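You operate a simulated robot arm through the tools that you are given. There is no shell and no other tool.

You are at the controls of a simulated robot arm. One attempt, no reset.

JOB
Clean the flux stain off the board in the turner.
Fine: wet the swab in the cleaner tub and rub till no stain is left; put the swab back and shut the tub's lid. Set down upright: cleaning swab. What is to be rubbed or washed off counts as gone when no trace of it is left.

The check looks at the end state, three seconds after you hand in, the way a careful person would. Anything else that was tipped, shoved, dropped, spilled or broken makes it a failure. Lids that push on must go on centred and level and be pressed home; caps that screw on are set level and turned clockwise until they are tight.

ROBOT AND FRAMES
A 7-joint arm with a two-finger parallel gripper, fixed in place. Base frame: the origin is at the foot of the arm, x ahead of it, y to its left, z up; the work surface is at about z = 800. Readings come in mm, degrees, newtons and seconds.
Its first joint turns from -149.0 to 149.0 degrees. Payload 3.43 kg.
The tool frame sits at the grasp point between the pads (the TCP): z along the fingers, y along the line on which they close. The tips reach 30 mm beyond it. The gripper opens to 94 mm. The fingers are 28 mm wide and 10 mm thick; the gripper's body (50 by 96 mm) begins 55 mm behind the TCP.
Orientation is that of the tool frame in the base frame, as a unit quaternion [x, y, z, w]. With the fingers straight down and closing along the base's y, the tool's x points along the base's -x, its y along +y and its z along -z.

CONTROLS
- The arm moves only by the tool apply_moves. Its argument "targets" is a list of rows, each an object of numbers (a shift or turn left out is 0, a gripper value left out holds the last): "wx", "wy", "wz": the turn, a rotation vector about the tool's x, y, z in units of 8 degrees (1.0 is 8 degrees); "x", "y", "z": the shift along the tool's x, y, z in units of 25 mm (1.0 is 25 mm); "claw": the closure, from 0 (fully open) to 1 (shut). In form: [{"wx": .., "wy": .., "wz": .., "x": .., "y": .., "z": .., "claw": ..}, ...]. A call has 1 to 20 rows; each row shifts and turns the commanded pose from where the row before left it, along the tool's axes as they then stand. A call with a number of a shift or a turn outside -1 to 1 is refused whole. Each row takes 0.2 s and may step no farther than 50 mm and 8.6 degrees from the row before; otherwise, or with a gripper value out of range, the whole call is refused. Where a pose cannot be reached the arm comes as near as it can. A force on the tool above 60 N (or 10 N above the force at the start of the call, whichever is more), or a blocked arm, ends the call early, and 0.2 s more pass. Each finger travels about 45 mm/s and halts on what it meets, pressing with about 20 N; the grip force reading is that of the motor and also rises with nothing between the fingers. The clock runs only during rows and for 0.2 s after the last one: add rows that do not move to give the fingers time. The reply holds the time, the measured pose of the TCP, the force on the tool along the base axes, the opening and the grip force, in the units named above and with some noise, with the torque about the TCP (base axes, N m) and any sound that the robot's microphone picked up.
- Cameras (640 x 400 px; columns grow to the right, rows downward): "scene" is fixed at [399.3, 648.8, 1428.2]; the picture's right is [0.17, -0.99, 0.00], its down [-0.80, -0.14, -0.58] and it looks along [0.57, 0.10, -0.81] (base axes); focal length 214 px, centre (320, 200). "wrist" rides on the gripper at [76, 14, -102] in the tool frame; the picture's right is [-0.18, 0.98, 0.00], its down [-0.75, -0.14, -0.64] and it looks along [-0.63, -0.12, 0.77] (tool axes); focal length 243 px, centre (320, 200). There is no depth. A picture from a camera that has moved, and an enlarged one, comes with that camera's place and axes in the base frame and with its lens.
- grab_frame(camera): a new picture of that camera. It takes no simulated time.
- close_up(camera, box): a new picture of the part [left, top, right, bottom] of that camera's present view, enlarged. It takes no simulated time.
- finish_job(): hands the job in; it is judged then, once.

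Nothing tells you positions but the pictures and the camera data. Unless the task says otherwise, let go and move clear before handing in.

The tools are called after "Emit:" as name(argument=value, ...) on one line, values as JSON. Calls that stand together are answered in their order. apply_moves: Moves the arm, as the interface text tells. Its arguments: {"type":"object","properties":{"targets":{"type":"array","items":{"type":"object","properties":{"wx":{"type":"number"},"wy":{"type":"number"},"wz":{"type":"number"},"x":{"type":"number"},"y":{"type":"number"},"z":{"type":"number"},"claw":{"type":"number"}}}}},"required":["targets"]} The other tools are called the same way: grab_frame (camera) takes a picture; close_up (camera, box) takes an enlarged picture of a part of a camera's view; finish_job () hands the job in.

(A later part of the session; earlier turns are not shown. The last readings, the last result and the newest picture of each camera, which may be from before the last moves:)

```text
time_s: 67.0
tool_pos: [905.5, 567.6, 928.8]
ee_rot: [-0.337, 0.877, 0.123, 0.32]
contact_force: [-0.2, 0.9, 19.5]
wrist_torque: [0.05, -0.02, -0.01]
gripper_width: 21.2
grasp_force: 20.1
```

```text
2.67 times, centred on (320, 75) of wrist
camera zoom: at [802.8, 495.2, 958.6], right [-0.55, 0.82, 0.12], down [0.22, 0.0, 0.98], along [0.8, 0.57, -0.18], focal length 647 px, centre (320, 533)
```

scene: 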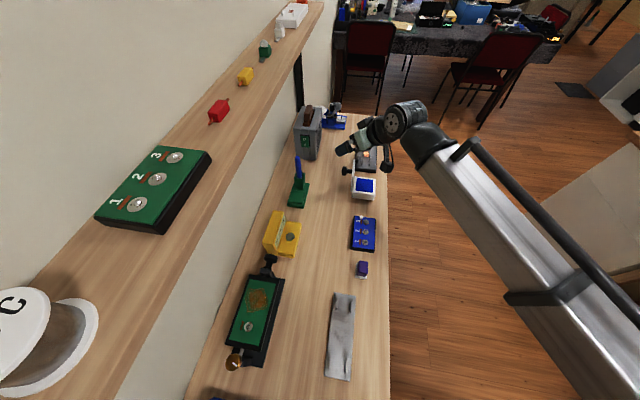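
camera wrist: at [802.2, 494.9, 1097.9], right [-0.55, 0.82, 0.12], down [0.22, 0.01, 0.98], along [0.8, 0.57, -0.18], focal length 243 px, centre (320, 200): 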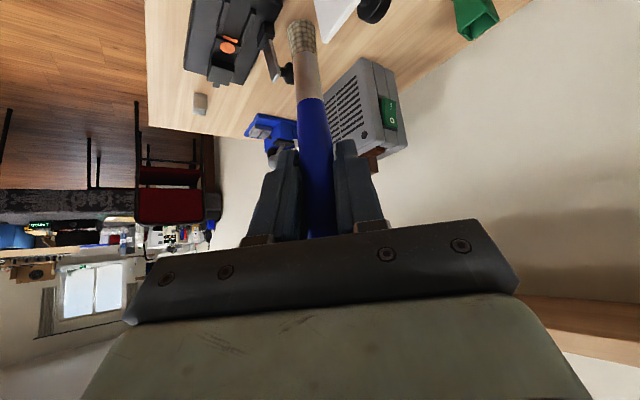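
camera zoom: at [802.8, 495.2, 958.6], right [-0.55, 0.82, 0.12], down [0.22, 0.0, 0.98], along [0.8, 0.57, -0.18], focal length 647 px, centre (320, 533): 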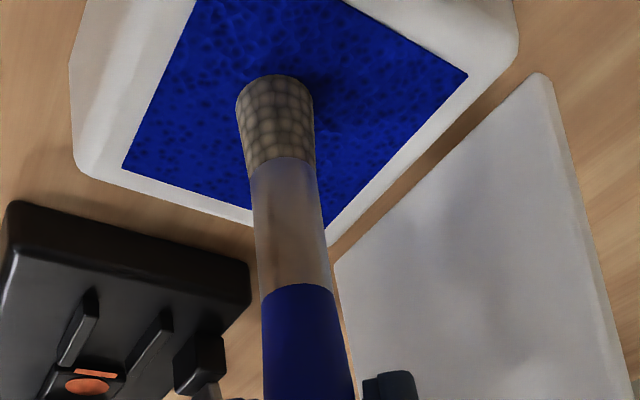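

The tip presses on the wet sponge (about 19 N, the swab slid slightly in the grip). I'll hold a moment, ease off, and look at the tip.

Emit:
apply_moves(targets=[{"x": -0.026, "z": -0.031}, {}, {}, {}, {}])

Emit:
apply_moves(targets=[{"x": -0.257, "z": -0.306}, {"x": -0.257, "z": -0.306}, {"x": -0.257, "z": -0.306}, {}])

Emit:
close_up(camera="wrist", box=[240, 0, 400, 120])

Emit:
close_up(camera="scene", box=[345, 150, 405, 210])

```text
time_s: 68.2
tool_pos: [905.2, 567.3, 929.5]
ee_rot: [-0.336, 0.878, 0.122, 0.319]
contact_force: [-0.9, -0.1, 3.4]
wrist_torque: [-0.07, 0.09, -0.01]
gripper_width: 21.0
grasp_force: 20.1
```

```text
time_s: 69.2
tool_pos: [904.8, 568.4, 958.2]
ee_rot: [-0.337, 0.877, 0.123, 0.319]
contact_force: [0.8, -0.3, -0.1]
wrist_torque: [-0.01, -0.04, 0.01]
gripper_width: 21.3
grasp_force: 20.2
```

```text
3.33 times, centred on (320, 60) of wrist
camera zoom: at [803.0, 495.7, 988.7], right [-0.55, 0.82, 0.12], down [0.22, 0.01, 0.98], along [0.8, 0.57, -0.18], focal length 809 px, centre (320, 667)
```

zoom: 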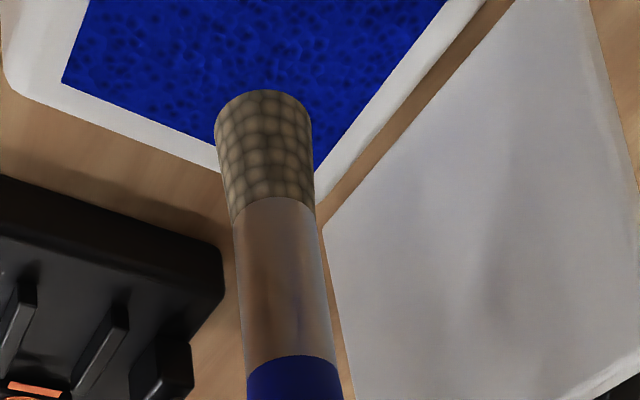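

```text
6.67 times, centred on (375, 180) of scene
camera zoom: at [399.3, 648.8, 1428.2], right [0.17, -0.99, 0.0], down [-0.8, -0.14, -0.58], along [0.57, 0.1, -0.81], focal length 1430 px, centre (-47, 333)
```

zoom: 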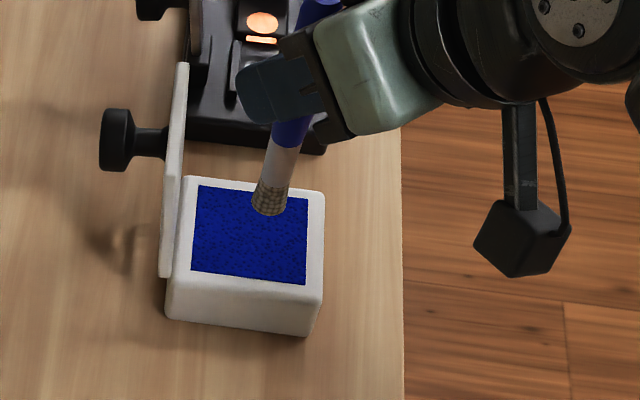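

I can't see a colour change, but the tip was pressed on the cleaner for over a second. Now I'll raise the swab and carry it toward the board.

Emit:
apply_moves(targets=[{"x": -0.386, "z": -0.46}, {"x": -0.386, "z": -0.46}, {"x": -0.386, "z": -0.46}, {"x": -0.386, "z": -0.46}, {"x": 0.2147, "y": 0.857, "z": -0.18}, {"x": 0.2147, "y": 0.857, "z": -0.18}, {"x": 0.2147, "y": 0.857, "z": -0.18}, {"x": 0.2147, "y": 0.857, "z": -0.18}, {"x": 0.2147, "y": 0.857, "z": -0.18}, {"x": 0.2147, "y": 0.857, "z": -0.18}, {"x": 0.2147, "y": 0.857, "z": -0.18}, {"x": 0.2147, "y": 0.857, "z": -0.18}, {"x": 0.2147, "y": 0.857, "z": -0.18}, {"x": 0.2147, "y": 0.857, "z": -0.18}, {"x": 0.2147, "y": 0.857, "z": -0.18}, {}])

Emit:
grab_frame(camera="wrist")

Emit:
grab_frame(camera="scene")

```text
time_s: 72.6
tool_pos: [689.4, 691.3, 1020.0]
ee_rot: [-0.337, 0.877, 0.122, 0.319]
contact_force: [-0.7, -0.6, -1.2]
wrist_torque: [-0.02, -0.02, -0.03]
gripper_width: 21.2
grasp_force: 20.3
```

```text
taken
camera wrist: at [587.9, 619.3, 1049.2], right [-0.55, 0.82, 0.12], down [0.22, 0.01, 0.98], along [0.8, 0.57, -0.18], focal length 243 px, centre (320, 200)
```

wrist: 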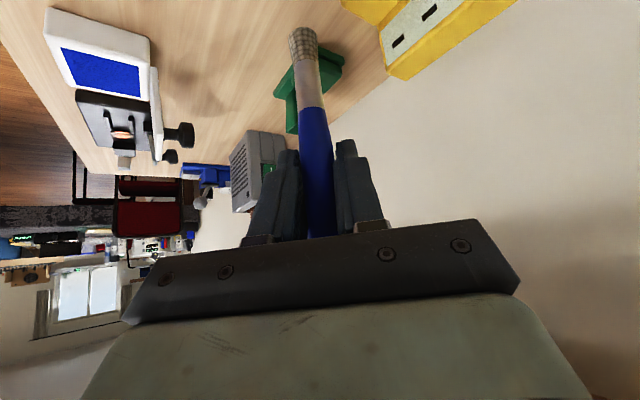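

```text
taken
```

scene: 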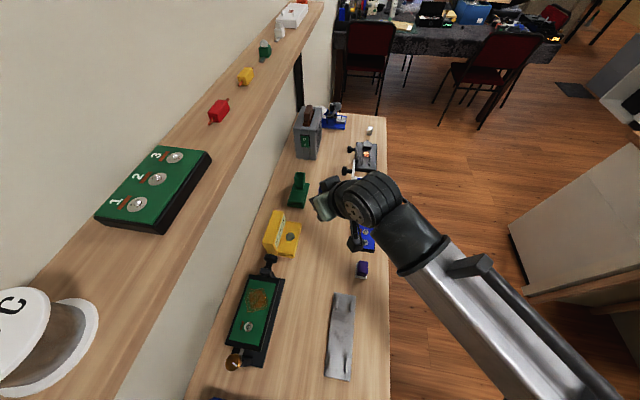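

Path is clear. Continuing to a hover about 20 mm above the stain's centre.

Emit:
apply_moves(targets=[{"x": 0.284, "y": 0.856, "z": -0.096}, {"x": 0.284, "y": 0.856, "z": -0.096}, {"x": 0.284, "y": 0.856, "z": -0.096}, {"x": 0.284, "y": 0.856, "z": -0.096}, {"x": 0.284, "y": 0.856, "z": -0.096}, {"x": 0.284, "y": 0.856, "z": -0.096}, {"x": 0.284, "y": 0.856, "z": -0.096}, {"x": 0.284, "y": 0.856, "z": -0.096}, {"x": 0.284, "y": 0.856, "z": -0.096}, {"x": 0.284, "y": 0.856, "z": -0.096}, {"x": 0.284, "y": 0.856, "z": -0.096}, {}, {}])

Emit:
grab_frame(camera="wrist")

Emit:
close_up(camera="scene", box=[205, 230, 325, 380])

```text
time_s: 75.4
tool_pos: [474.6, 816.3, 988.2]
ee_rot: [-0.338, 0.877, 0.123, 0.319]
contact_force: [0.0, 0.1, 0.1]
wrist_torque: [0.04, 0.02, 0.0]
gripper_width: 21.3
grasp_force: 20.2
```

```text
taken
camera wrist: at [372.6, 743.0, 1019.0], right [-0.55, 0.82, 0.12], down [0.22, 0.01, 0.98], along [0.8, 0.57, -0.18], focal length 243 px, centre (320, 200)
```

wrist: 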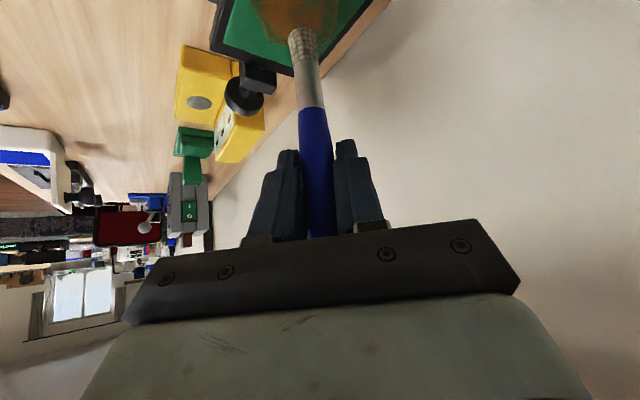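

```text
2.67 times, centred on (265, 305) of scene
camera zoom: at [399.3, 648.8, 1428.2], right [0.17, -0.99, 0.0], down [-0.8, -0.14, -0.58], along [0.57, 0.1, -0.81], focal length 572 px, centre (467, -80)
```

zoom: 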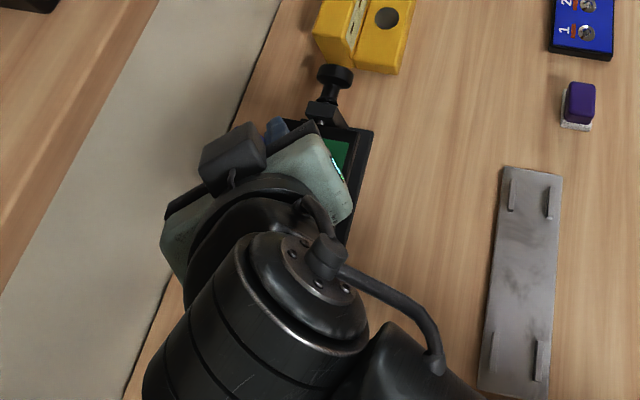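

Emit:
close_up(camera="wrist", box=[200, 0, 400, 120])

```text
3.20 times, centred on (300, 60) of wrist
camera zoom: at [372.6, 743.0, 1019.0], right [-0.55, 0.82, 0.12], down [0.22, 0.01, 0.98], along [0.8, 0.57, -0.18], focal length 776 px, centre (384, 648)
```

zoom: 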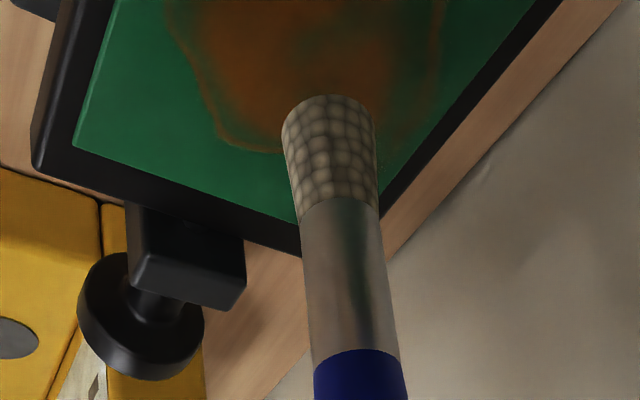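

The tip hovers over the stain. I'll lower in small steps to find the board surface with light contact.

Emit:
apply_moves(targets=[{"x": 0.193, "z": 0.23}, {"x": 0.193, "z": 0.23}, {}])

Emit:
apply_moves(targets=[{"x": 0.0386, "z": 0.046}, {"x": 0.0386, "z": 0.046}, {}])

Emit:
close_up(camera="wrist", box=[200, 0, 400, 120])

```text
time_s: 76.2
tool_pos: [476.0, 814.8, 974.3]
ee_rot: [-0.337, 0.877, 0.123, 0.319]
contact_force: [0.0, 0.2, 0.2]
wrist_torque: [0.02, -0.01, 0.02]
gripper_width: 21.4
grasp_force: 20.0
```

```text
time_s: 77.0
tool_pos: [476.5, 813.9, 971.7]
ee_rot: [-0.337, 0.877, 0.123, 0.32]
contact_force: [-0.8, -0.2, -0.3]
wrist_torque: [-0.03, 0.01, -0.02]
gripper_width: 21.3
grasp_force: 20.5
```

```text
3.20 times, centred on (300, 60) of wrist
camera zoom: at [374.1, 741.9, 1000.8], right [-0.55, 0.82, 0.12], down [0.22, 0.01, 0.98], along [0.8, 0.57, -0.18], focal length 776 px, centre (384, 648)
```

zoom: 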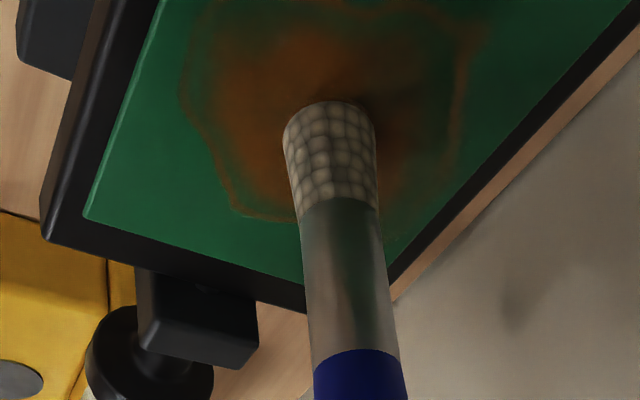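

Emit:
apply_moves(targets=[{"x": 0.0386, "z": 0.046}, {}])

Emit:
apply_moves(targets=[{"x": 0.0386, "z": 0.046}, {}])

```text
time_s: 77.6
tool_pos: [476.7, 815.0, 970.4]
ee_rot: [-0.337, 0.877, 0.123, 0.321]
contact_force: [0.1, -1.1, 7.6]
wrist_torque: [-0.07, 0.07, 0.02]
gripper_width: 21.6
grasp_force: 19.8
```

```text
time_s: 78.2
tool_pos: [476.7, 814.5, 969.2]
ee_rot: [-0.337, 0.877, 0.123, 0.32]
contact_force: [1.4, 0.1, 19.5]
wrist_torque: [0.1, -0.1, 0.02]
gripper_width: 21.4
grasp_force: 20.1
```

Contact found at TCP z≈970.5. I'll ease off about 1 mm to a light pressure.

Emit:
apply_moves(targets=[{"x": -0.023, "z": -0.0276}, {}])

Emit:
close_up(camera="wrist", box=[200, 0, 400, 120])

```text
time_s: 78.8
tool_pos: [477.3, 816.3, 969.3]
ee_rot: [-0.337, 0.877, 0.123, 0.32]
contact_force: [3.0, 2.7, 11.2]
wrist_torque: [0.18, -0.24, 0.01]
gripper_width: 21.5
grasp_force: 19.9
```

```text
3.20 times, centred on (300, 60) of wrist
camera zoom: at [373.8, 742.2, 998.7], right [-0.55, 0.82, 0.12], down [0.22, 0.01, 0.98], along [0.8, 0.57, -0.18], focal length 776 px, centre (384, 648)
```

zoom: 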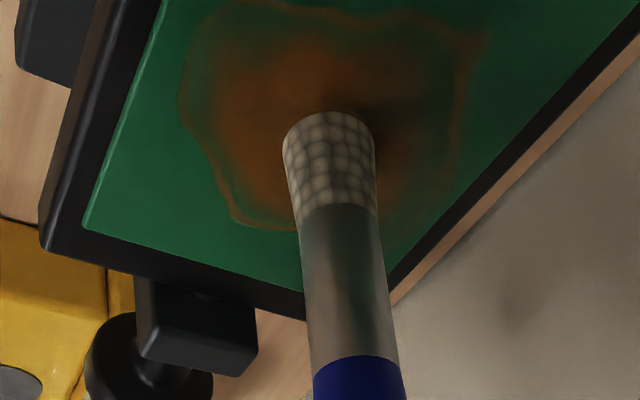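

Pressure is about 11 N. First test rub: a short stroke along y and back, then I'll check the stain and forces.

Emit:
apply_moves(targets=[{"x": -0.123, "y": 0.178, "z": 0.1032}, {"x": -0.123, "y": 0.178, "z": 0.1032}, {"x": 0.123, "y": -0.178, "z": -0.1032}, {"x": 0.123, "y": -0.178, "z": -0.1032}, {"x": 0.123, "y": -0.178, "z": -0.1032}, {"x": 0.123, "y": -0.178, "z": -0.1032}, {"x": -0.123, "y": 0.178, "z": 0.1032}, {"x": -0.123, "y": 0.178, "z": 0.1032}, {}])

Emit:
close_up(camera="wrist", box=[200, 0, 400, 120])

```text
time_s: 80.8
tool_pos: [475.3, 815.9, 968.9]
ee_rot: [-0.337, 0.877, 0.123, 0.319]
contact_force: [0.2, -0.6, 1.2]
wrist_torque: [-0.03, -0.02, -0.05]
gripper_width: 21.3
grasp_force: 19.6
```

```text
3.20 times, centred on (300, 60) of wrist
camera zoom: at [373.4, 743.4, 998.2], right [-0.55, 0.82, 0.12], down [0.22, 0.01, 0.98], along [0.8, 0.57, -0.18], focal length 776 px, centre (384, 648)
```

zoom: 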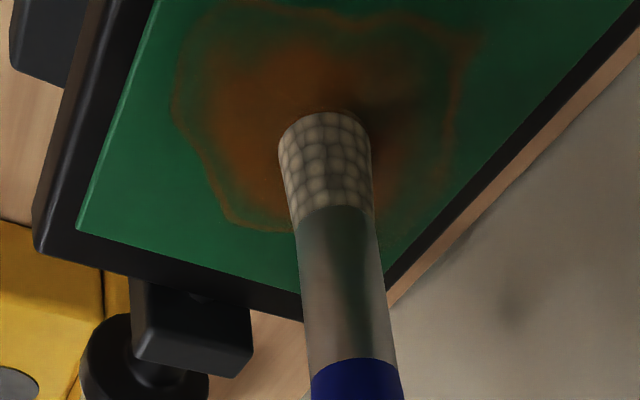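

Pressure fell to about 1 N as the swab settled in the grip. I'll press 1 mm more and make a longer stroke across the stain.

Emit:
apply_moves(targets=[{"x": 0.0257, "z": 0.0306}, {"x": -0.1128, "y": 0.1635, "z": 0.0946}, {"x": -0.1128, "y": 0.1635, "z": 0.0946}, {"x": -0.1128, "y": 0.1635, "z": 0.0946}, {"x": -0.1128, "y": 0.1635, "z": 0.0946}, {"x": 0.1128, "y": -0.1635, "z": -0.0946}, {"x": 0.1128, "y": -0.1635, "z": -0.0946}, {"x": 0.1128, "y": -0.1635, "z": -0.0946}, {"x": 0.1128, "y": -0.1635, "z": -0.0946}, {}])

Emit:
close_up(camera="wrist", box=[200, 0, 400, 120])

```text
time_s: 83.0
tool_pos: [475.3, 814.5, 968.5]
ee_rot: [-0.337, 0.877, 0.123, 0.32]
contact_force: [-0.9, -0.4, 3.9]
wrist_torque: [0.04, -0.04, 0.0]
gripper_width: 21.4
grasp_force: 19.8
```

```text
3.20 times, centred on (300, 60) of wrist
camera zoom: at [373.0, 741.8, 997.7], right [-0.55, 0.82, 0.12], down [0.22, 0.01, 0.98], along [0.8, 0.57, -0.18], focal length 776 px, centre (384, 648)
```

zoom: 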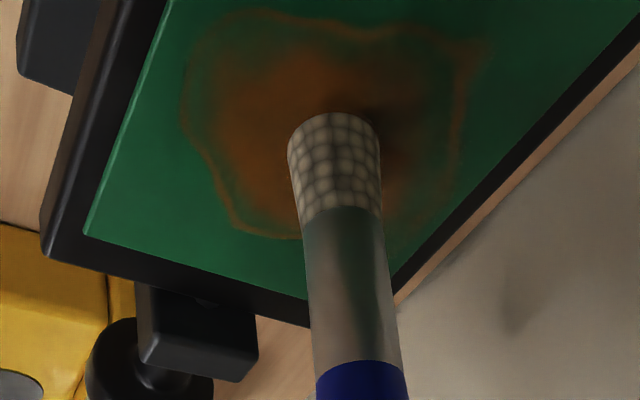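

The stain may be fading slightly. I'll do a longer zigzag with a bit more pressure and compare.

Emit:
apply_moves(targets=[{"x": 0.0154, "z": 0.0184}, {"x": -0.1128, "y": 0.1635, "z": 0.0946}, {"x": -0.1128, "y": 0.1635, "z": 0.0946}, {"x": -0.1128, "y": 0.1635, "z": 0.0946}, {"x": -0.1128, "y": 0.1635, "z": 0.0946}, {"x": 0.1366, "y": 0.1606, "z": -0.1146}, {"x": 0.1128, "y": -0.1635, "z": -0.0946}, {"x": 0.1128, "y": -0.1635, "z": -0.0946}, {"x": 0.1128, "y": -0.1635, "z": -0.0946}, {"x": 0.1128, "y": -0.1635, "z": -0.0946}, {"x": 0.1128, "y": -0.1635, "z": -0.0946}, {"x": 0.1128, "y": -0.1635, "z": -0.0946}, {"x": 0.1128, "y": -0.1635, "z": -0.0946}, {"x": -0.1366, "y": -0.1606, "z": 0.1146}, {"x": -0.1128, "y": 0.1635, "z": 0.0946}, {"x": -0.1128, "y": 0.1635, "z": 0.0946}, {"x": -0.1128, "y": 0.1635, "z": 0.0946}, {}])

Emit:
close_up(camera="wrist", box=[200, 0, 400, 120])

```text
time_s: 86.8
tool_pos: [475.1, 815.0, 967.1]
ee_rot: [-0.336, 0.877, 0.122, 0.319]
contact_force: [0.8, -0.1, 4.3]
wrist_torque: [-0.02, 0.02, -0.02]
gripper_width: 21.3
grasp_force: 19.9
```

```text
3.20 times, centred on (300, 60) of wrist
camera zoom: at [372.7, 742.5, 996.8], right [-0.55, 0.82, 0.12], down [0.22, 0.01, 0.98], along [0.8, 0.57, -0.18], focal length 776 px, centre (384, 648)
```

zoom: 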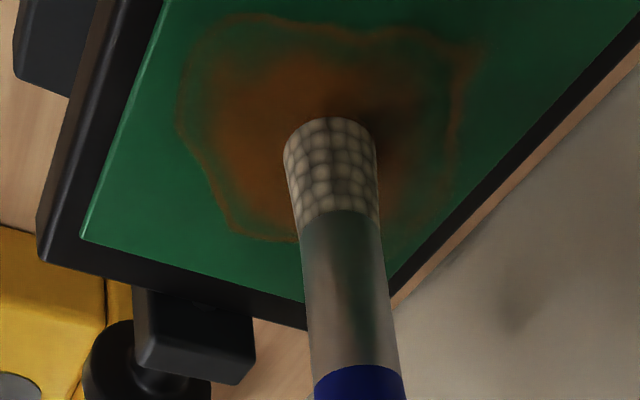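

Emit:
apply_moves(targets=[{"x": 0.0206, "z": 0.0245}, {"x": 0.246, "y": -0.356, "z": -0.2064}, {"x": 0.123, "y": -0.178, "z": -0.1032}, {"x": -0.246, "y": 0.356, "z": 0.2064}, {"x": -0.246, "y": 0.356, "z": 0.2064}, {"x": -0.246, "y": 0.356, "z": 0.2064}, {"x": 0.246, "y": -0.356, "z": -0.2064}, {"x": 0.246, "y": -0.356, "z": -0.2064}, {"x": 0.246, "y": -0.356, "z": -0.2064}, {"x": -0.246, "y": 0.356, "z": 0.2064}, {"x": -0.246, "y": 0.356, "z": 0.2064}, {"x": -0.246, "y": 0.356, "z": 0.2064}, {"x": 0.246, "y": -0.356, "z": -0.2064}, {"x": 0.123, "y": -0.178, "z": -0.1032}, {}])

Emit:
close_up(camera="wrist", box=[200, 0, 400, 120])

```text
time_s: 90.0
tool_pos: [476.0, 814.8, 965.8]
ee_rot: [-0.336, 0.878, 0.122, 0.319]
contact_force: [-0.4, 0.1, -0.1]
wrist_torque: [0.02, 0.0, -0.01]
gripper_width: 21.3
grasp_force: 19.6
```

```text
3.20 times, centred on (300, 60) of wrist
camera zoom: at [373.4, 743.1, 995.8], right [-0.55, 0.82, 0.12], down [0.22, 0.01, 0.98], along [0.8, 0.57, -0.18], focal length 776 px, centre (384, 648)
```

zoom: 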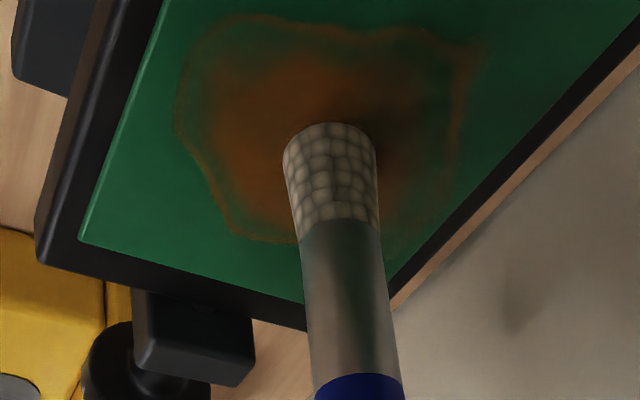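

Emit:
close_up(camera="wrist", box=[240, 0, 360, 80])

Emit:
close_up(camera="scene", box=[205, 230, 325, 380])

```text
5.00 times, centred on (300, 40) of wrist
camera zoom: at [373.4, 743.1, 995.8], right [-0.55, 0.82, 0.12], down [0.22, 0.01, 0.98], along [0.8, 0.57, -0.18], focal length 1213 px, centre (420, 1000)
```

zoom: 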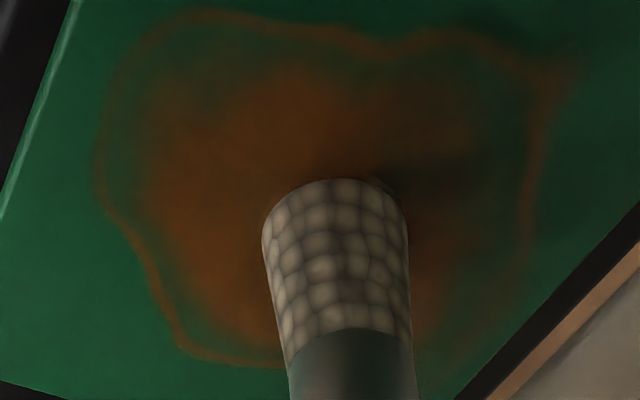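

```text
2.67 times, centred on (265, 305) of scene
camera zoom: at [399.3, 648.8, 1428.2], right [0.17, -0.99, 0.0], down [-0.8, -0.14, -0.58], along [0.57, 0.1, -0.81], focal length 572 px, centre (467, -80)
```

zoom: 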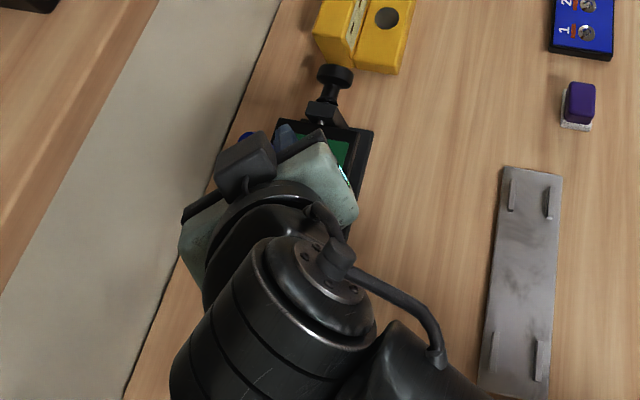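

I'll lift to the same hover pose as before for a fair before/after comparison of the stain.

Emit:
apply_moves(targets=[{"x": -0.289, "z": -0.345}, {"x": -0.289, "z": -0.345}, {}])

Emit:
close_up(camera="wrist", box=[200, 0, 400, 120])

```text
time_s: 90.8
tool_pos: [474.6, 816.7, 987.9]
ee_rot: [-0.336, 0.877, 0.122, 0.32]
contact_force: [-1.2, 0.5, -0.4]
wrist_torque: [-0.01, -0.01, 0.01]
gripper_width: 21.3
grasp_force: 20.0
```

```text
3.20 times, centred on (300, 60) of wrist
camera zoom: at [372.9, 743.3, 1018.0], right [-0.55, 0.82, 0.12], down [0.22, 0.01, 0.98], along [0.8, 0.57, -0.18], focal length 776 px, centre (384, 648)
```

zoom: 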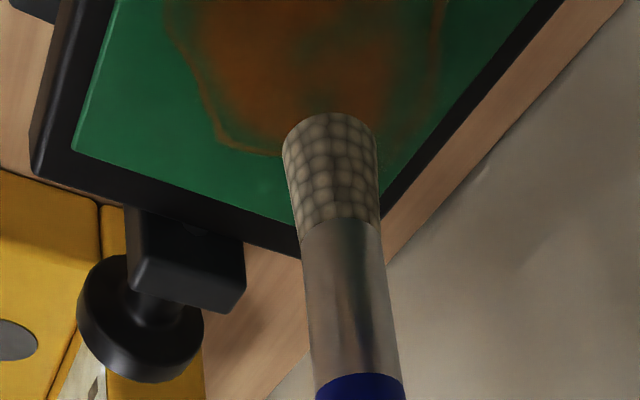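

I can't tell if it faded. I'll back away on the path I came by and compare the stain with the scene camera's original view.

Emit:
apply_moves(targets=[{"x": -0.284, "y": -0.856, "z": 0.096}, {"x": -0.284, "y": -0.856, "z": 0.096}, {"x": -0.284, "y": -0.856, "z": 0.096}, {"x": -0.284, "y": -0.856, "z": 0.096}, {"x": -0.284, "y": -0.856, "z": 0.096}, {"x": -0.284, "y": -0.856, "z": 0.096}, {"x": -0.284, "y": -0.856, "z": 0.096}, {"x": -0.284, "y": -0.856, "z": 0.096}, {"x": -0.284, "y": -0.856, "z": 0.096}, {"x": -0.284, "y": -0.856, "z": 0.096}, {"x": -0.284, "y": -0.856, "z": 0.096}, {}])

Emit:
close_up(camera="scene", box=[215, 250, 295, 380])

Emit:
close_up(camera="scene", box=[240, 275, 280, 315])

Emit:
close_up(camera="wrist", box=[240, 0, 400, 120])

```text
time_s: 93.4
tool_pos: [693.4, 692.0, 1018.7]
ee_rot: [-0.337, 0.877, 0.122, 0.319]
contact_force: [-0.1, -0.5, -0.7]
wrist_torque: [0.01, -0.02, 0.02]
gripper_width: 21.4
grasp_force: 20.2
```

```text
3.08 times, centred on (255, 315) of scene
camera zoom: at [399.3, 648.8, 1428.2], right [0.17, -0.99, 0.0], down [-0.8, -0.14, -0.58], along [0.57, 0.1, -0.81], focal length 660 px, centre (520, -154)
```

zoom: 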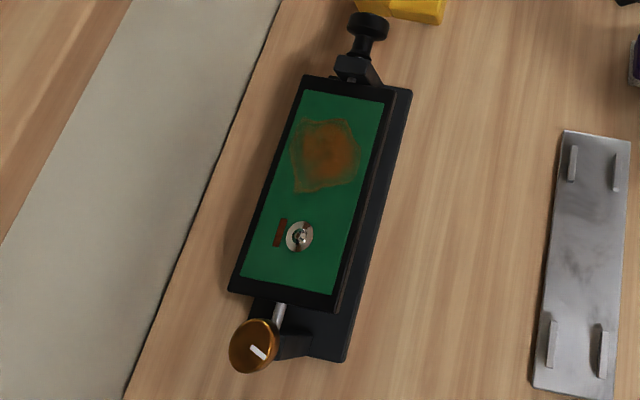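

```text
10.00 times, centred on (260, 295) of scene
camera zoom: at [399.3, 648.8, 1428.2], right [0.17, -0.99, 0.0], down [-0.8, -0.14, -0.58], along [0.57, 0.1, -0.81], focal length 2145 px, centre (920, -750)
```

zoom: 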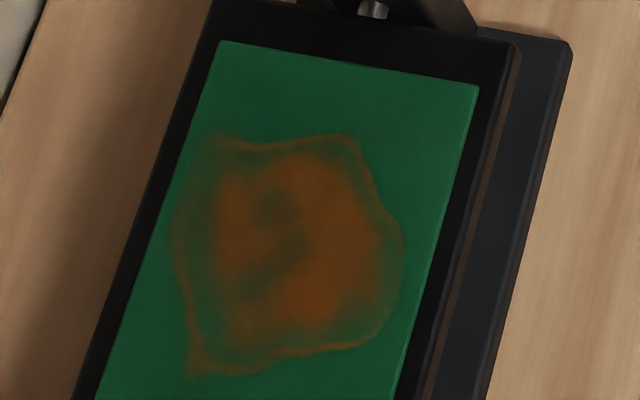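

```text
3.33 times, centred on (320, 60) of wrist
camera zoom: at [589.4, 619.0, 1049.1], right [-0.55, 0.82, 0.12], down [0.22, 0.01, 0.98], along [0.8, 0.57, -0.18], focal length 809 px, centre (320, 667)
```

zoom: 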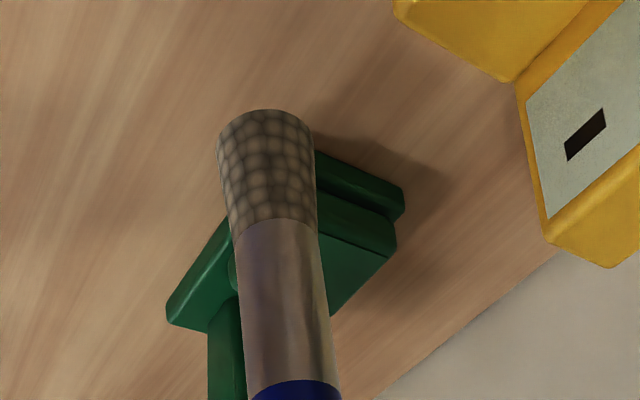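

Emit:
close_up(camera="scene", box=[247, 284, 269, 302])

Emit:
close_up(camera="wrist", box=[280, 15, 350, 65])

```text
16.00 times, centred on (258, 293) of scene
camera zoom: at [399.3, 648.8, 1428.2], right [0.17, -0.99, 0.0], down [-0.8, -0.14, -0.58], along [0.57, 0.1, -0.81], focal length 3432 px, centre (1312, -1288)
```

zoom: 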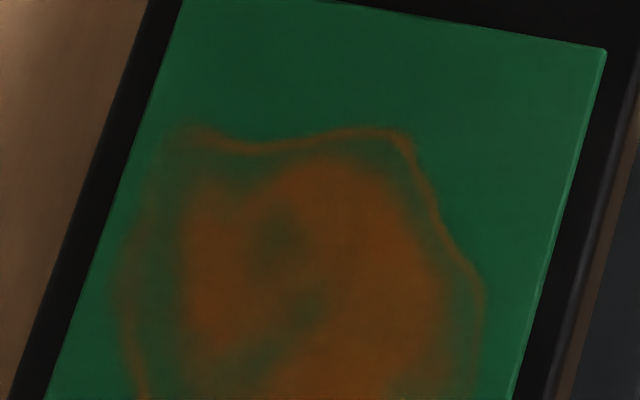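

```text
8.00 times, centred on (315, 40) of wrist
camera zoom: at [589.4, 619.0, 1049.1], right [-0.55, 0.82, 0.12], down [0.22, 0.01, 0.98], along [0.8, 0.57, -0.18], focal length 1941 px, centre (360, 1480)
```

zoom: 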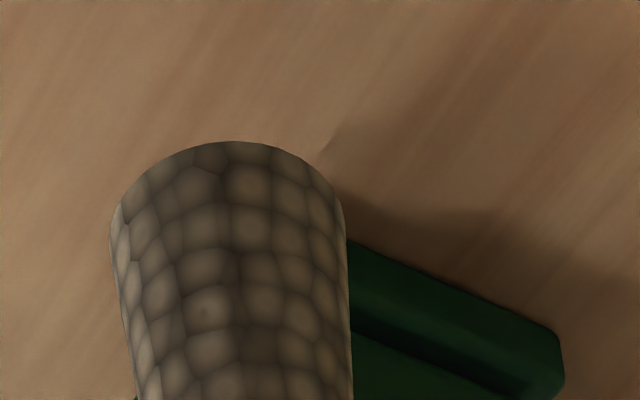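

I can't confirm any fading. To rule out a dry swab, I'll go back and dip it again with a longer, firmer dwell, then rub along the finger-closing direction so that the swab doesn't slip in the grip.

Emit:
apply_moves(targets=[{"x": -0.2147, "y": -0.857, "z": 0.18}, {"x": -0.2147, "y": -0.857, "z": 0.18}, {"x": -0.2147, "y": -0.857, "z": 0.18}, {"x": -0.2147, "y": -0.857, "z": 0.18}, {"x": -0.2147, "y": -0.857, "z": 0.18}, {"x": -0.2147, "y": -0.857, "z": 0.18}, {"x": -0.2147, "y": -0.857, "z": 0.18}, {"x": -0.2147, "y": -0.857, "z": 0.18}, {"x": -0.2147, "y": -0.857, "z": 0.18}, {"x": -0.2147, "y": -0.857, "z": 0.18}, {"x": -0.2147, "y": -0.857, "z": 0.18}, {}, {}])

Emit:
close_up(camera="scene", box=[335, 130, 415, 220])

Emit:
close_up(camera="scene", box=[247, 284, 269, 302])

```text
time_s: 96.2
tool_pos: [906.2, 569.9, 1019.6]
ee_rot: [-0.336, 0.878, 0.122, 0.32]
contact_force: [0.9, 0.0, -0.8]
wrist_torque: [-0.02, 0.01, -0.03]
gripper_width: 21.4
grasp_force: 20.3
```

```text
4.44 times, centred on (375, 175) of scene
camera zoom: at [399.3, 648.8, 1428.2], right [0.17, -0.99, 0.0], down [-0.8, -0.14, -0.58], along [0.57, 0.1, -0.81], focal length 953 px, centre (76, 311)
```

zoom: 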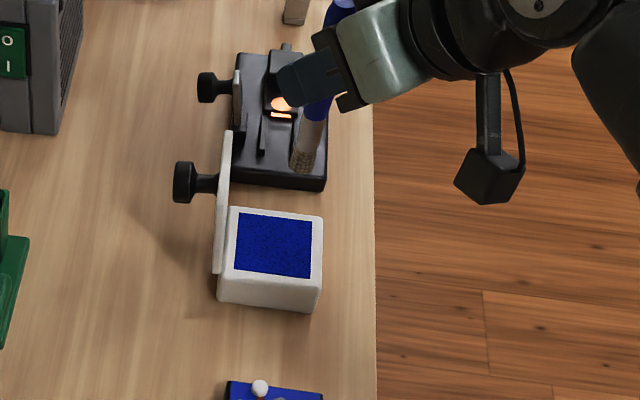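

```text
16.00 times, centred on (258, 293) of scene
camera zoom: at [399.3, 648.8, 1428.2], right [0.17, -0.99, 0.0], down [-0.8, -0.14, -0.58], along [0.57, 0.1, -0.81], focal length 3432 px, centre (1312, -1288)
```

zoom: 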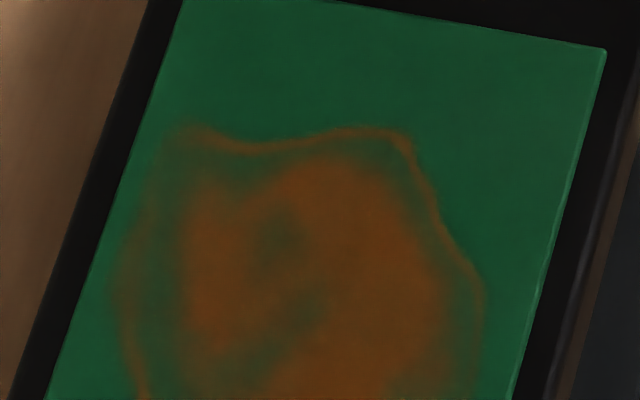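

Emit:
apply_moves(targets=[{"x": 0.4218, "z": 0.5025}, {"x": 0.4218, "z": 0.5025}, {"x": 0.4218, "z": 0.5025}, {"x": 0.4218, "z": 0.5025}, {"x": 0.4218, "z": 0.5025}, {"x": 0.18, "z": 0.2145}, {}])

Emit:
apply_moves(targets=[{"x": 0.0514, "z": 0.0613}, {"x": 0.0514, "z": 0.0613}, {}])

Emit:
close_up(camera="wrist", box=[240, 0, 400, 120])

```text
time_s: 97.8
tool_pos: [906.9, 568.9, 929.5]
ee_rot: [-0.337, 0.877, 0.123, 0.319]
contact_force: [0.2, 0.0, 0.0]
wrist_torque: [0.01, 0.03, -0.01]
gripper_width: 21.3
grasp_force: 20.3
```

```text
time_s: 98.6
tool_pos: [906.9, 567.9, 925.2]
ee_rot: [-0.337, 0.877, 0.123, 0.319]
contact_force: [0.5, 0.1, 0.4]
wrist_torque: [0.02, 0.0, -0.03]
gripper_width: 21.2
grasp_force: 19.7
```

```text
3.33 times, centred on (320, 60) of wrist
camera zoom: at [803.7, 495.8, 955.5], right [-0.55, 0.82, 0.12], down [0.22, 0.01, 0.98], along [0.8, 0.57, -0.18], focal length 809 px, centre (320, 667)
```

zoom: 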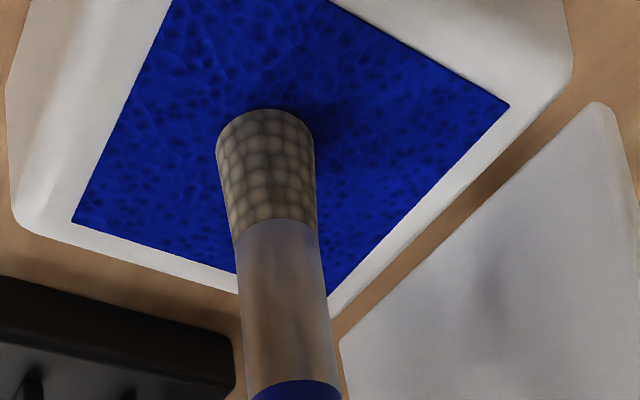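

Emit:
apply_moves(targets=[{"x": 0.0386, "z": 0.046}, {}])

Emit:
apply_moves(targets=[{"x": 0.0257, "z": 0.0306}, {}, {}, {}, {}, {}])

```text
time_s: 99.2
tool_pos: [905.1, 569.0, 925.2]
ee_rot: [-0.336, 0.878, 0.122, 0.319]
contact_force: [-0.6, -0.7, -0.2]
wrist_torque: [-0.04, 0.02, 0.0]
gripper_width: 21.1
grasp_force: 19.6
```

```text
time_s: 100.6
tool_pos: [905.7, 569.0, 924.8]
ee_rot: [-0.336, 0.878, 0.122, 0.319]
contact_force: [0.1, -0.3, 8.3]
wrist_torque: [0.09, -0.15, 0.0]
gripper_width: 21.3
grasp_force: 20.0
```

Contact at about 8 N on the sponge. I'll rub it gently on the sponge for a few seconds to soak it.

Emit:
apply_moves(targets=[{"x": 0.013, "z": 0.015}, {"y": 0.2}, {"y": -0.2}, {"y": -0.2}, {"y": 0.2}, {"y": 0.2}, {"y": -0.2}, {"y": -0.2}, {"y": 0.2}, {}, {}, {}, {}, {}, {}])

Emit:
close_up(camera="wrist", box=[240, 0, 400, 120])

```text
time_s: 103.8
tool_pos: [906.5, 570.3, 923.8]
ee_rot: [-0.336, 0.877, 0.122, 0.319]
contact_force: [-0.4, 0.4, 0.4]
wrist_torque: [-0.01, 0.0, 0.02]
gripper_width: 21.2
grasp_force: 20.8
```

```text
3.33 times, centred on (320, 60) of wrist
camera zoom: at [803.4, 496.9, 953.1], right [-0.55, 0.82, 0.12], down [0.22, 0.01, 0.98], along [0.8, 0.57, -0.18], focal length 809 px, centre (320, 667)
```

zoom: 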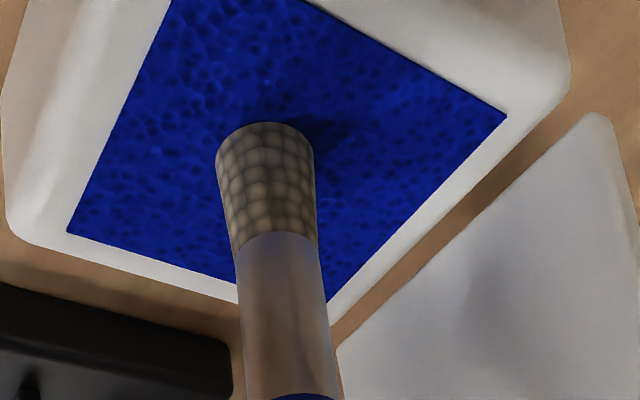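

The tip is soaked again. Raising and going back to the board via the same route.

Emit:
apply_moves(targets=[{"x": -0.4115, "z": -0.4902}, {"x": -0.4115, "z": -0.4902}, {"x": -0.4115, "z": -0.4902}, {"x": -0.4115, "z": -0.4902}, {"x": -0.4115, "z": -0.4902}, {"x": -0.4115, "z": -0.4902}, {"x": 0.2147, "y": 0.857, "z": -0.18}, {"x": 0.2147, "y": 0.857, "z": -0.18}, {"x": 0.2147, "y": 0.857, "z": -0.18}, {"x": 0.2147, "y": 0.857, "z": -0.18}, {"x": 0.2147, "y": 0.857, "z": -0.18}, {"x": 0.2147, "y": 0.857, "z": -0.18}, {"x": 0.2147, "y": 0.857, "z": -0.18}, {"x": 0.2147, "y": 0.857, "z": -0.18}, {"x": 0.2147, "y": 0.857, "z": -0.18}, {"x": 0.2147, "y": 0.857, "z": -0.18}, {"x": 0.2147, "y": 0.857, "z": -0.18}, {}])

Emit:
apply_moves(targets=[{"x": 0.284, "y": 0.856, "z": -0.096}, {"x": 0.284, "y": 0.856, "z": -0.096}, {"x": 0.284, "y": 0.856, "z": -0.096}, {"x": 0.284, "y": 0.856, "z": -0.096}, {"x": 0.284, "y": 0.856, "z": -0.096}, {"x": 0.284, "y": 0.856, "z": -0.096}, {"x": 0.284, "y": 0.856, "z": -0.096}, {"x": 0.284, "y": 0.856, "z": -0.096}, {"x": 0.284, "y": 0.856, "z": -0.096}, {"x": 0.284, "y": 0.856, "z": -0.096}, {"x": 0.284, "y": 0.856, "z": -0.096}, {}, {}])

Emit:
close_up(camera="wrist", box=[200, 0, 400, 120])

```text
time_s: 107.6
tool_pos: [691.7, 694.1, 1018.6]
ee_rot: [-0.336, 0.877, 0.122, 0.319]
contact_force: [-0.1, 0.4, -0.2]
wrist_torque: [-0.01, 0.02, 0.0]
gripper_width: 21.0
grasp_force: 20.3
```

```text
time_s: 110.4
tool_pos: [476.0, 815.0, 989.0]
ee_rot: [-0.336, 0.878, 0.122, 0.319]
contact_force: [-0.1, -0.9, -0.2]
wrist_torque: [0.0, 0.03, -0.01]
gripper_width: 21.1
grasp_force: 20.1
```

```text
3.20 times, centred on (300, 60) of wrist
camera zoom: at [372.9, 742.3, 1018.5], right [-0.55, 0.82, 0.12], down [0.22, 0.01, 0.98], along [0.8, 0.57, -0.18], focal length 776 px, centre (384, 648)
```

zoom: 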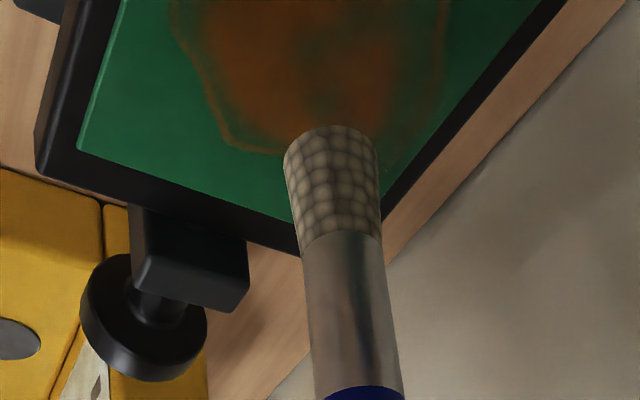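

Lowering to light contact again.

Emit:
apply_moves(targets=[{"x": 0.206, "z": 0.245}, {"x": 0.206, "z": 0.245}, {"x": 0.206, "z": 0.245}, {}])

Emit:
apply_moves(targets=[{"x": 0.0386, "z": 0.046}, {"x": 0.0386, "z": 0.046}, {}])

```text
time_s: 111.4
tool_pos: [475.0, 814.8, 965.4]
ee_rot: [-0.337, 0.877, 0.123, 0.32]
contact_force: [-0.1, -0.2, 0.1]
wrist_torque: [0.01, 0.02, 0.03]
gripper_width: 21.3
grasp_force: 19.5
```

```text
time_s: 112.2
tool_pos: [476.4, 815.9, 962.9]
ee_rot: [-0.337, 0.877, 0.123, 0.32]
contact_force: [-0.5, -0.6, 11.7]
wrist_torque: [-0.02, 0.03, -0.02]
gripper_width: 21.2
grasp_force: 20.1
```

Contact at about 12 N. Now strokes along the finger-closing direction (tool y) with a tiny downward bias to keep the pressure.

Emit:
apply_moves(targets=[{"y": 0.32, "x": 0.0026, "z": 0.0031}, {"y": 0.32, "x": 0.0026, "z": 0.0031}, {"y": 0.32, "x": 0.0026, "z": 0.0031}, {"y": -0.32, "x": 0.0026, "z": 0.0031}, {"y": -0.32, "x": 0.0026, "z": 0.0031}, {"y": -0.32, "x": 0.0026, "z": 0.0031}, {"y": -0.32, "x": 0.0026, "z": 0.0031}, {"y": -0.32, "x": 0.0026, "z": 0.0031}, {"y": -0.32, "x": 0.0026, "z": 0.0031}, {"y": 0.32, "x": 0.0026, "z": 0.0031}, {"y": 0.32, "x": 0.0026, "z": 0.0031}, {"y": 0.32, "x": 0.0026, "z": 0.0031}])

Emit:
close_up(camera="wrist", box=[200, 0, 400, 120])

```text
time_s: 114.8
tool_pos: [475.3, 815.4, 961.2]
ee_rot: [-0.337, 0.877, 0.123, 0.32]
contact_force: [0.6, -1.2, 9.0]
wrist_torque: [-0.11, -0.12, -0.01]
gripper_width: 21.2
grasp_force: 20.1
```

```text
3.20 times, centred on (300, 60) of wrist
camera zoom: at [373.5, 742.6, 991.1], right [-0.55, 0.82, 0.12], down [0.22, 0.01, 0.98], along [0.8, 0.57, -0.18], focal length 776 px, centre (384, 648)
```

zoom: 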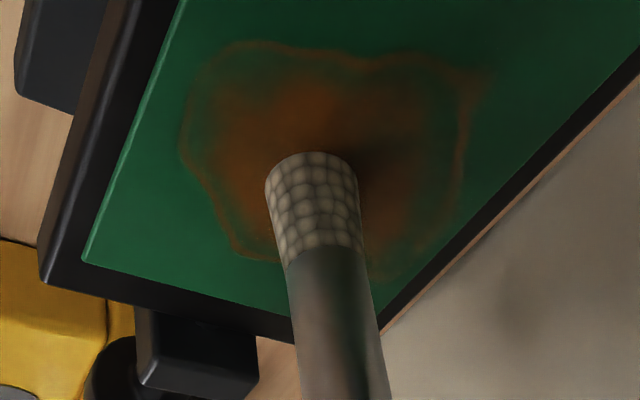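

Pressure held at about 9 N this time. I'll continue with longer passes, indexing across the stain.

Emit:
apply_moves(targets=[{"x": -0.242, "z": 0.209}, {"y": 0.4, "x": 0.0026, "z": 0.0031}, {"y": 0.28, "x": 0.0026, "z": 0.0031}, {"y": -0.4, "x": 0.0026, "z": 0.0031}, {"y": -0.4, "x": 0.0026, "z": 0.0031}, {"y": -0.4, "x": 0.0026, "z": 0.0031}, {"y": -0.4, "x": 0.0026, "z": 0.0031}, {"y": 0.4, "x": 0.0026, "z": 0.0031}, {"y": 0.4, "x": 0.0026, "z": 0.0031}, {"y": 0.4, "x": 0.0026, "z": 0.0031}, {"y": 0.4, "x": 0.0026, "z": 0.0031}, {"y": -0.4, "x": 0.0026, "z": 0.0031}, {"y": -0.28, "x": 0.0026, "z": 0.0031}, {"x": 0.245, "z": -0.2057}, {"x": 0.248, "z": -0.2026}, {"y": 0.4, "x": 0.0026, "z": 0.0031}, {"y": 0.4, "x": 0.0026, "z": 0.0031}, {"y": -0.4, "x": 0.0026, "z": 0.0031}, {"y": -0.4, "x": 0.0026, "z": 0.0031}])

Emit:
close_up(camera="wrist", box=[200, 0, 400, 120])

```text
time_s: 118.8
tool_pos: [468.6, 810.4, 958.8]
ee_rot: [-0.337, 0.877, 0.123, 0.319]
contact_force: [-2.2, 2.6, 11.7]
wrist_torque: [0.22, 0.09, 0.03]
gripper_width: 21.4
grasp_force: 20.2
```

```text
3.20 times, centred on (300, 60) of wrist
camera zoom: at [366.8, 737.5, 988.5], right [-0.55, 0.82, 0.12], down [0.22, 0.0, 0.98], along [0.8, 0.57, -0.18], focal length 776 px, centre (384, 648)
```

zoom: 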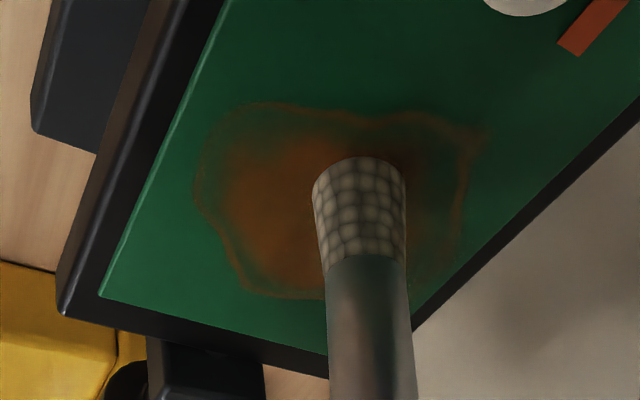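

The stain looks more transparent now. I'll keep rubbing with less downward bias, since the swab is slowly sliding up in the grip.

Emit:
apply_moves(targets=[{"y": 0.4}, {"y": 0.4, "x": 0.001, "z": 0.0012}, {"y": 0.2, "x": 0.001, "z": 0.0012}, {"y": -0.4, "x": 0.001, "z": 0.0012}, {"y": -0.4, "x": 0.001, "z": 0.0012}, {"y": -0.4, "x": 0.001, "z": 0.0012}, {"y": -0.4, "x": 0.001, "z": 0.0012}, {"x": 0.245, "z": -0.2057}, {"y": 0.4, "x": 0.001, "z": 0.0012}, {"y": 0.4, "x": 0.001, "z": 0.0012}, {"y": 0.4, "x": 0.001, "z": 0.0012}, {"y": 0.3, "x": 0.001, "z": 0.0012}, {"x": 0.245, "z": -0.2057}, {"y": -0.4, "x": 0.001, "z": 0.0012}, {"y": -0.4, "x": 0.001, "z": 0.0012}, {"y": -0.4, "x": 0.001, "z": 0.0012}, {"y": 0.4, "x": 0.001, "z": 0.0012}, {"y": 0.4, "x": 0.001, "z": 0.0012}])

Emit:
close_up(camera="wrist", box=[200, 0, 400, 120])

```text
time_s: 122.6
tool_pos: [449.5, 808.4, 957.5]
ee_rot: [-0.337, 0.877, 0.122, 0.32]
contact_force: [0.3, 0.2, 0.3]
wrist_torque: [0.03, 0.0, 0.03]
gripper_width: 21.3
grasp_force: 20.1
```

```text
3.20 times, centred on (300, 60) of wrist
camera zoom: at [347.0, 735.7, 987.6], right [-0.55, 0.82, 0.12], down [0.22, 0.01, 0.98], along [0.8, 0.57, -0.18], focal length 776 px, centre (384, 648)
```

zoom: 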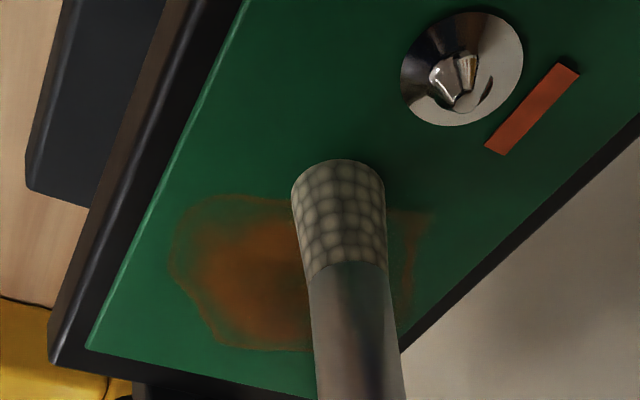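

I'll lift off and back away to compare the stain in the scene camera with the earlier baseline.

Emit:
apply_moves(targets=[{"x": -0.386, "z": -0.46}, {"x": -0.386, "z": -0.46}, {"x": -0.3545, "y": -0.902, "z": 0.155}, {"x": -0.3545, "y": -0.902, "z": 0.155}, {"x": -0.3545, "y": -0.902, "z": 0.155}, {"x": -0.3545, "y": -0.902, "z": 0.155}, {"x": -0.3545, "y": -0.902, "z": 0.155}, {"x": -0.3545, "y": -0.902, "z": 0.155}, {"x": -0.3545, "y": -0.902, "z": 0.155}, {"x": -0.3545, "y": -0.902, "z": 0.155}, {"x": -0.3545, "y": -0.902, "z": 0.155}, {"x": -0.3545, "y": -0.902, "z": 0.155}, {"x": -0.3545, "y": -0.902, "z": 0.155}, {}])

Emit:
close_up(camera="scene", box=[215, 250, 295, 380])

Emit:
close_up(camera="scene", box=[240, 275, 280, 315])

Emit:
close_up(camera="scene", box=[247, 284, 269, 302])

```text
time_s: 125.6
tool_pos: [692.1, 692.2, 1018.9]
ee_rot: [-0.338, 0.877, 0.123, 0.319]
contact_force: [-0.4, -0.6, -0.3]
wrist_torque: [0.01, 0.05, -0.01]
gripper_width: 20.9
grasp_force: 20.1
```

```text
3.08 times, centred on (255, 315) of scene
camera zoom: at [399.3, 648.8, 1428.2], right [0.17, -0.99, 0.0], down [-0.8, -0.14, -0.58], along [0.57, 0.1, -0.81], focal length 660 px, centre (520, -154)
```

zoom: 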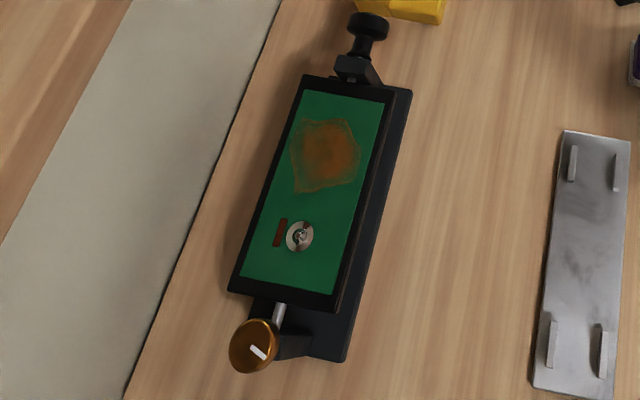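

```text
10.00 times, centred on (260, 295) of scene
camera zoom: at [399.3, 648.8, 1428.2], right [0.17, -0.99, 0.0], down [-0.8, -0.14, -0.58], along [0.57, 0.1, -0.81], focal length 2145 px, centre (920, -750)
```

zoom: 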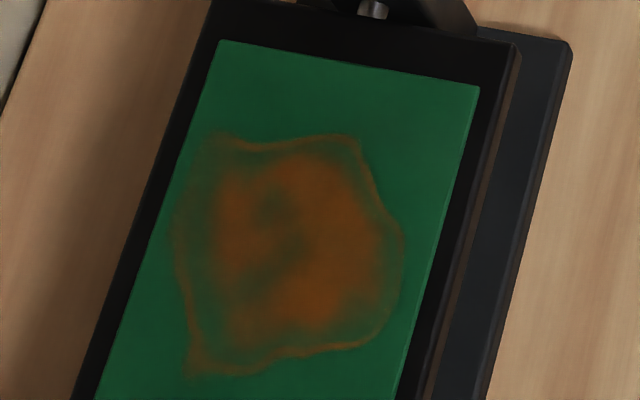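

```text
16.00 times, centred on (258, 293) of scene
camera zoom: at [399.3, 648.8, 1428.2], right [0.17, -0.99, 0.0], down [-0.8, -0.14, -0.58], along [0.57, 0.1, -0.81], focal length 3432 px, centre (1312, -1288)
```

zoom: 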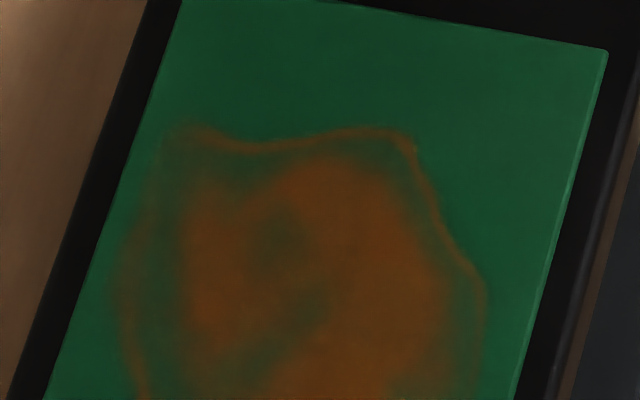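

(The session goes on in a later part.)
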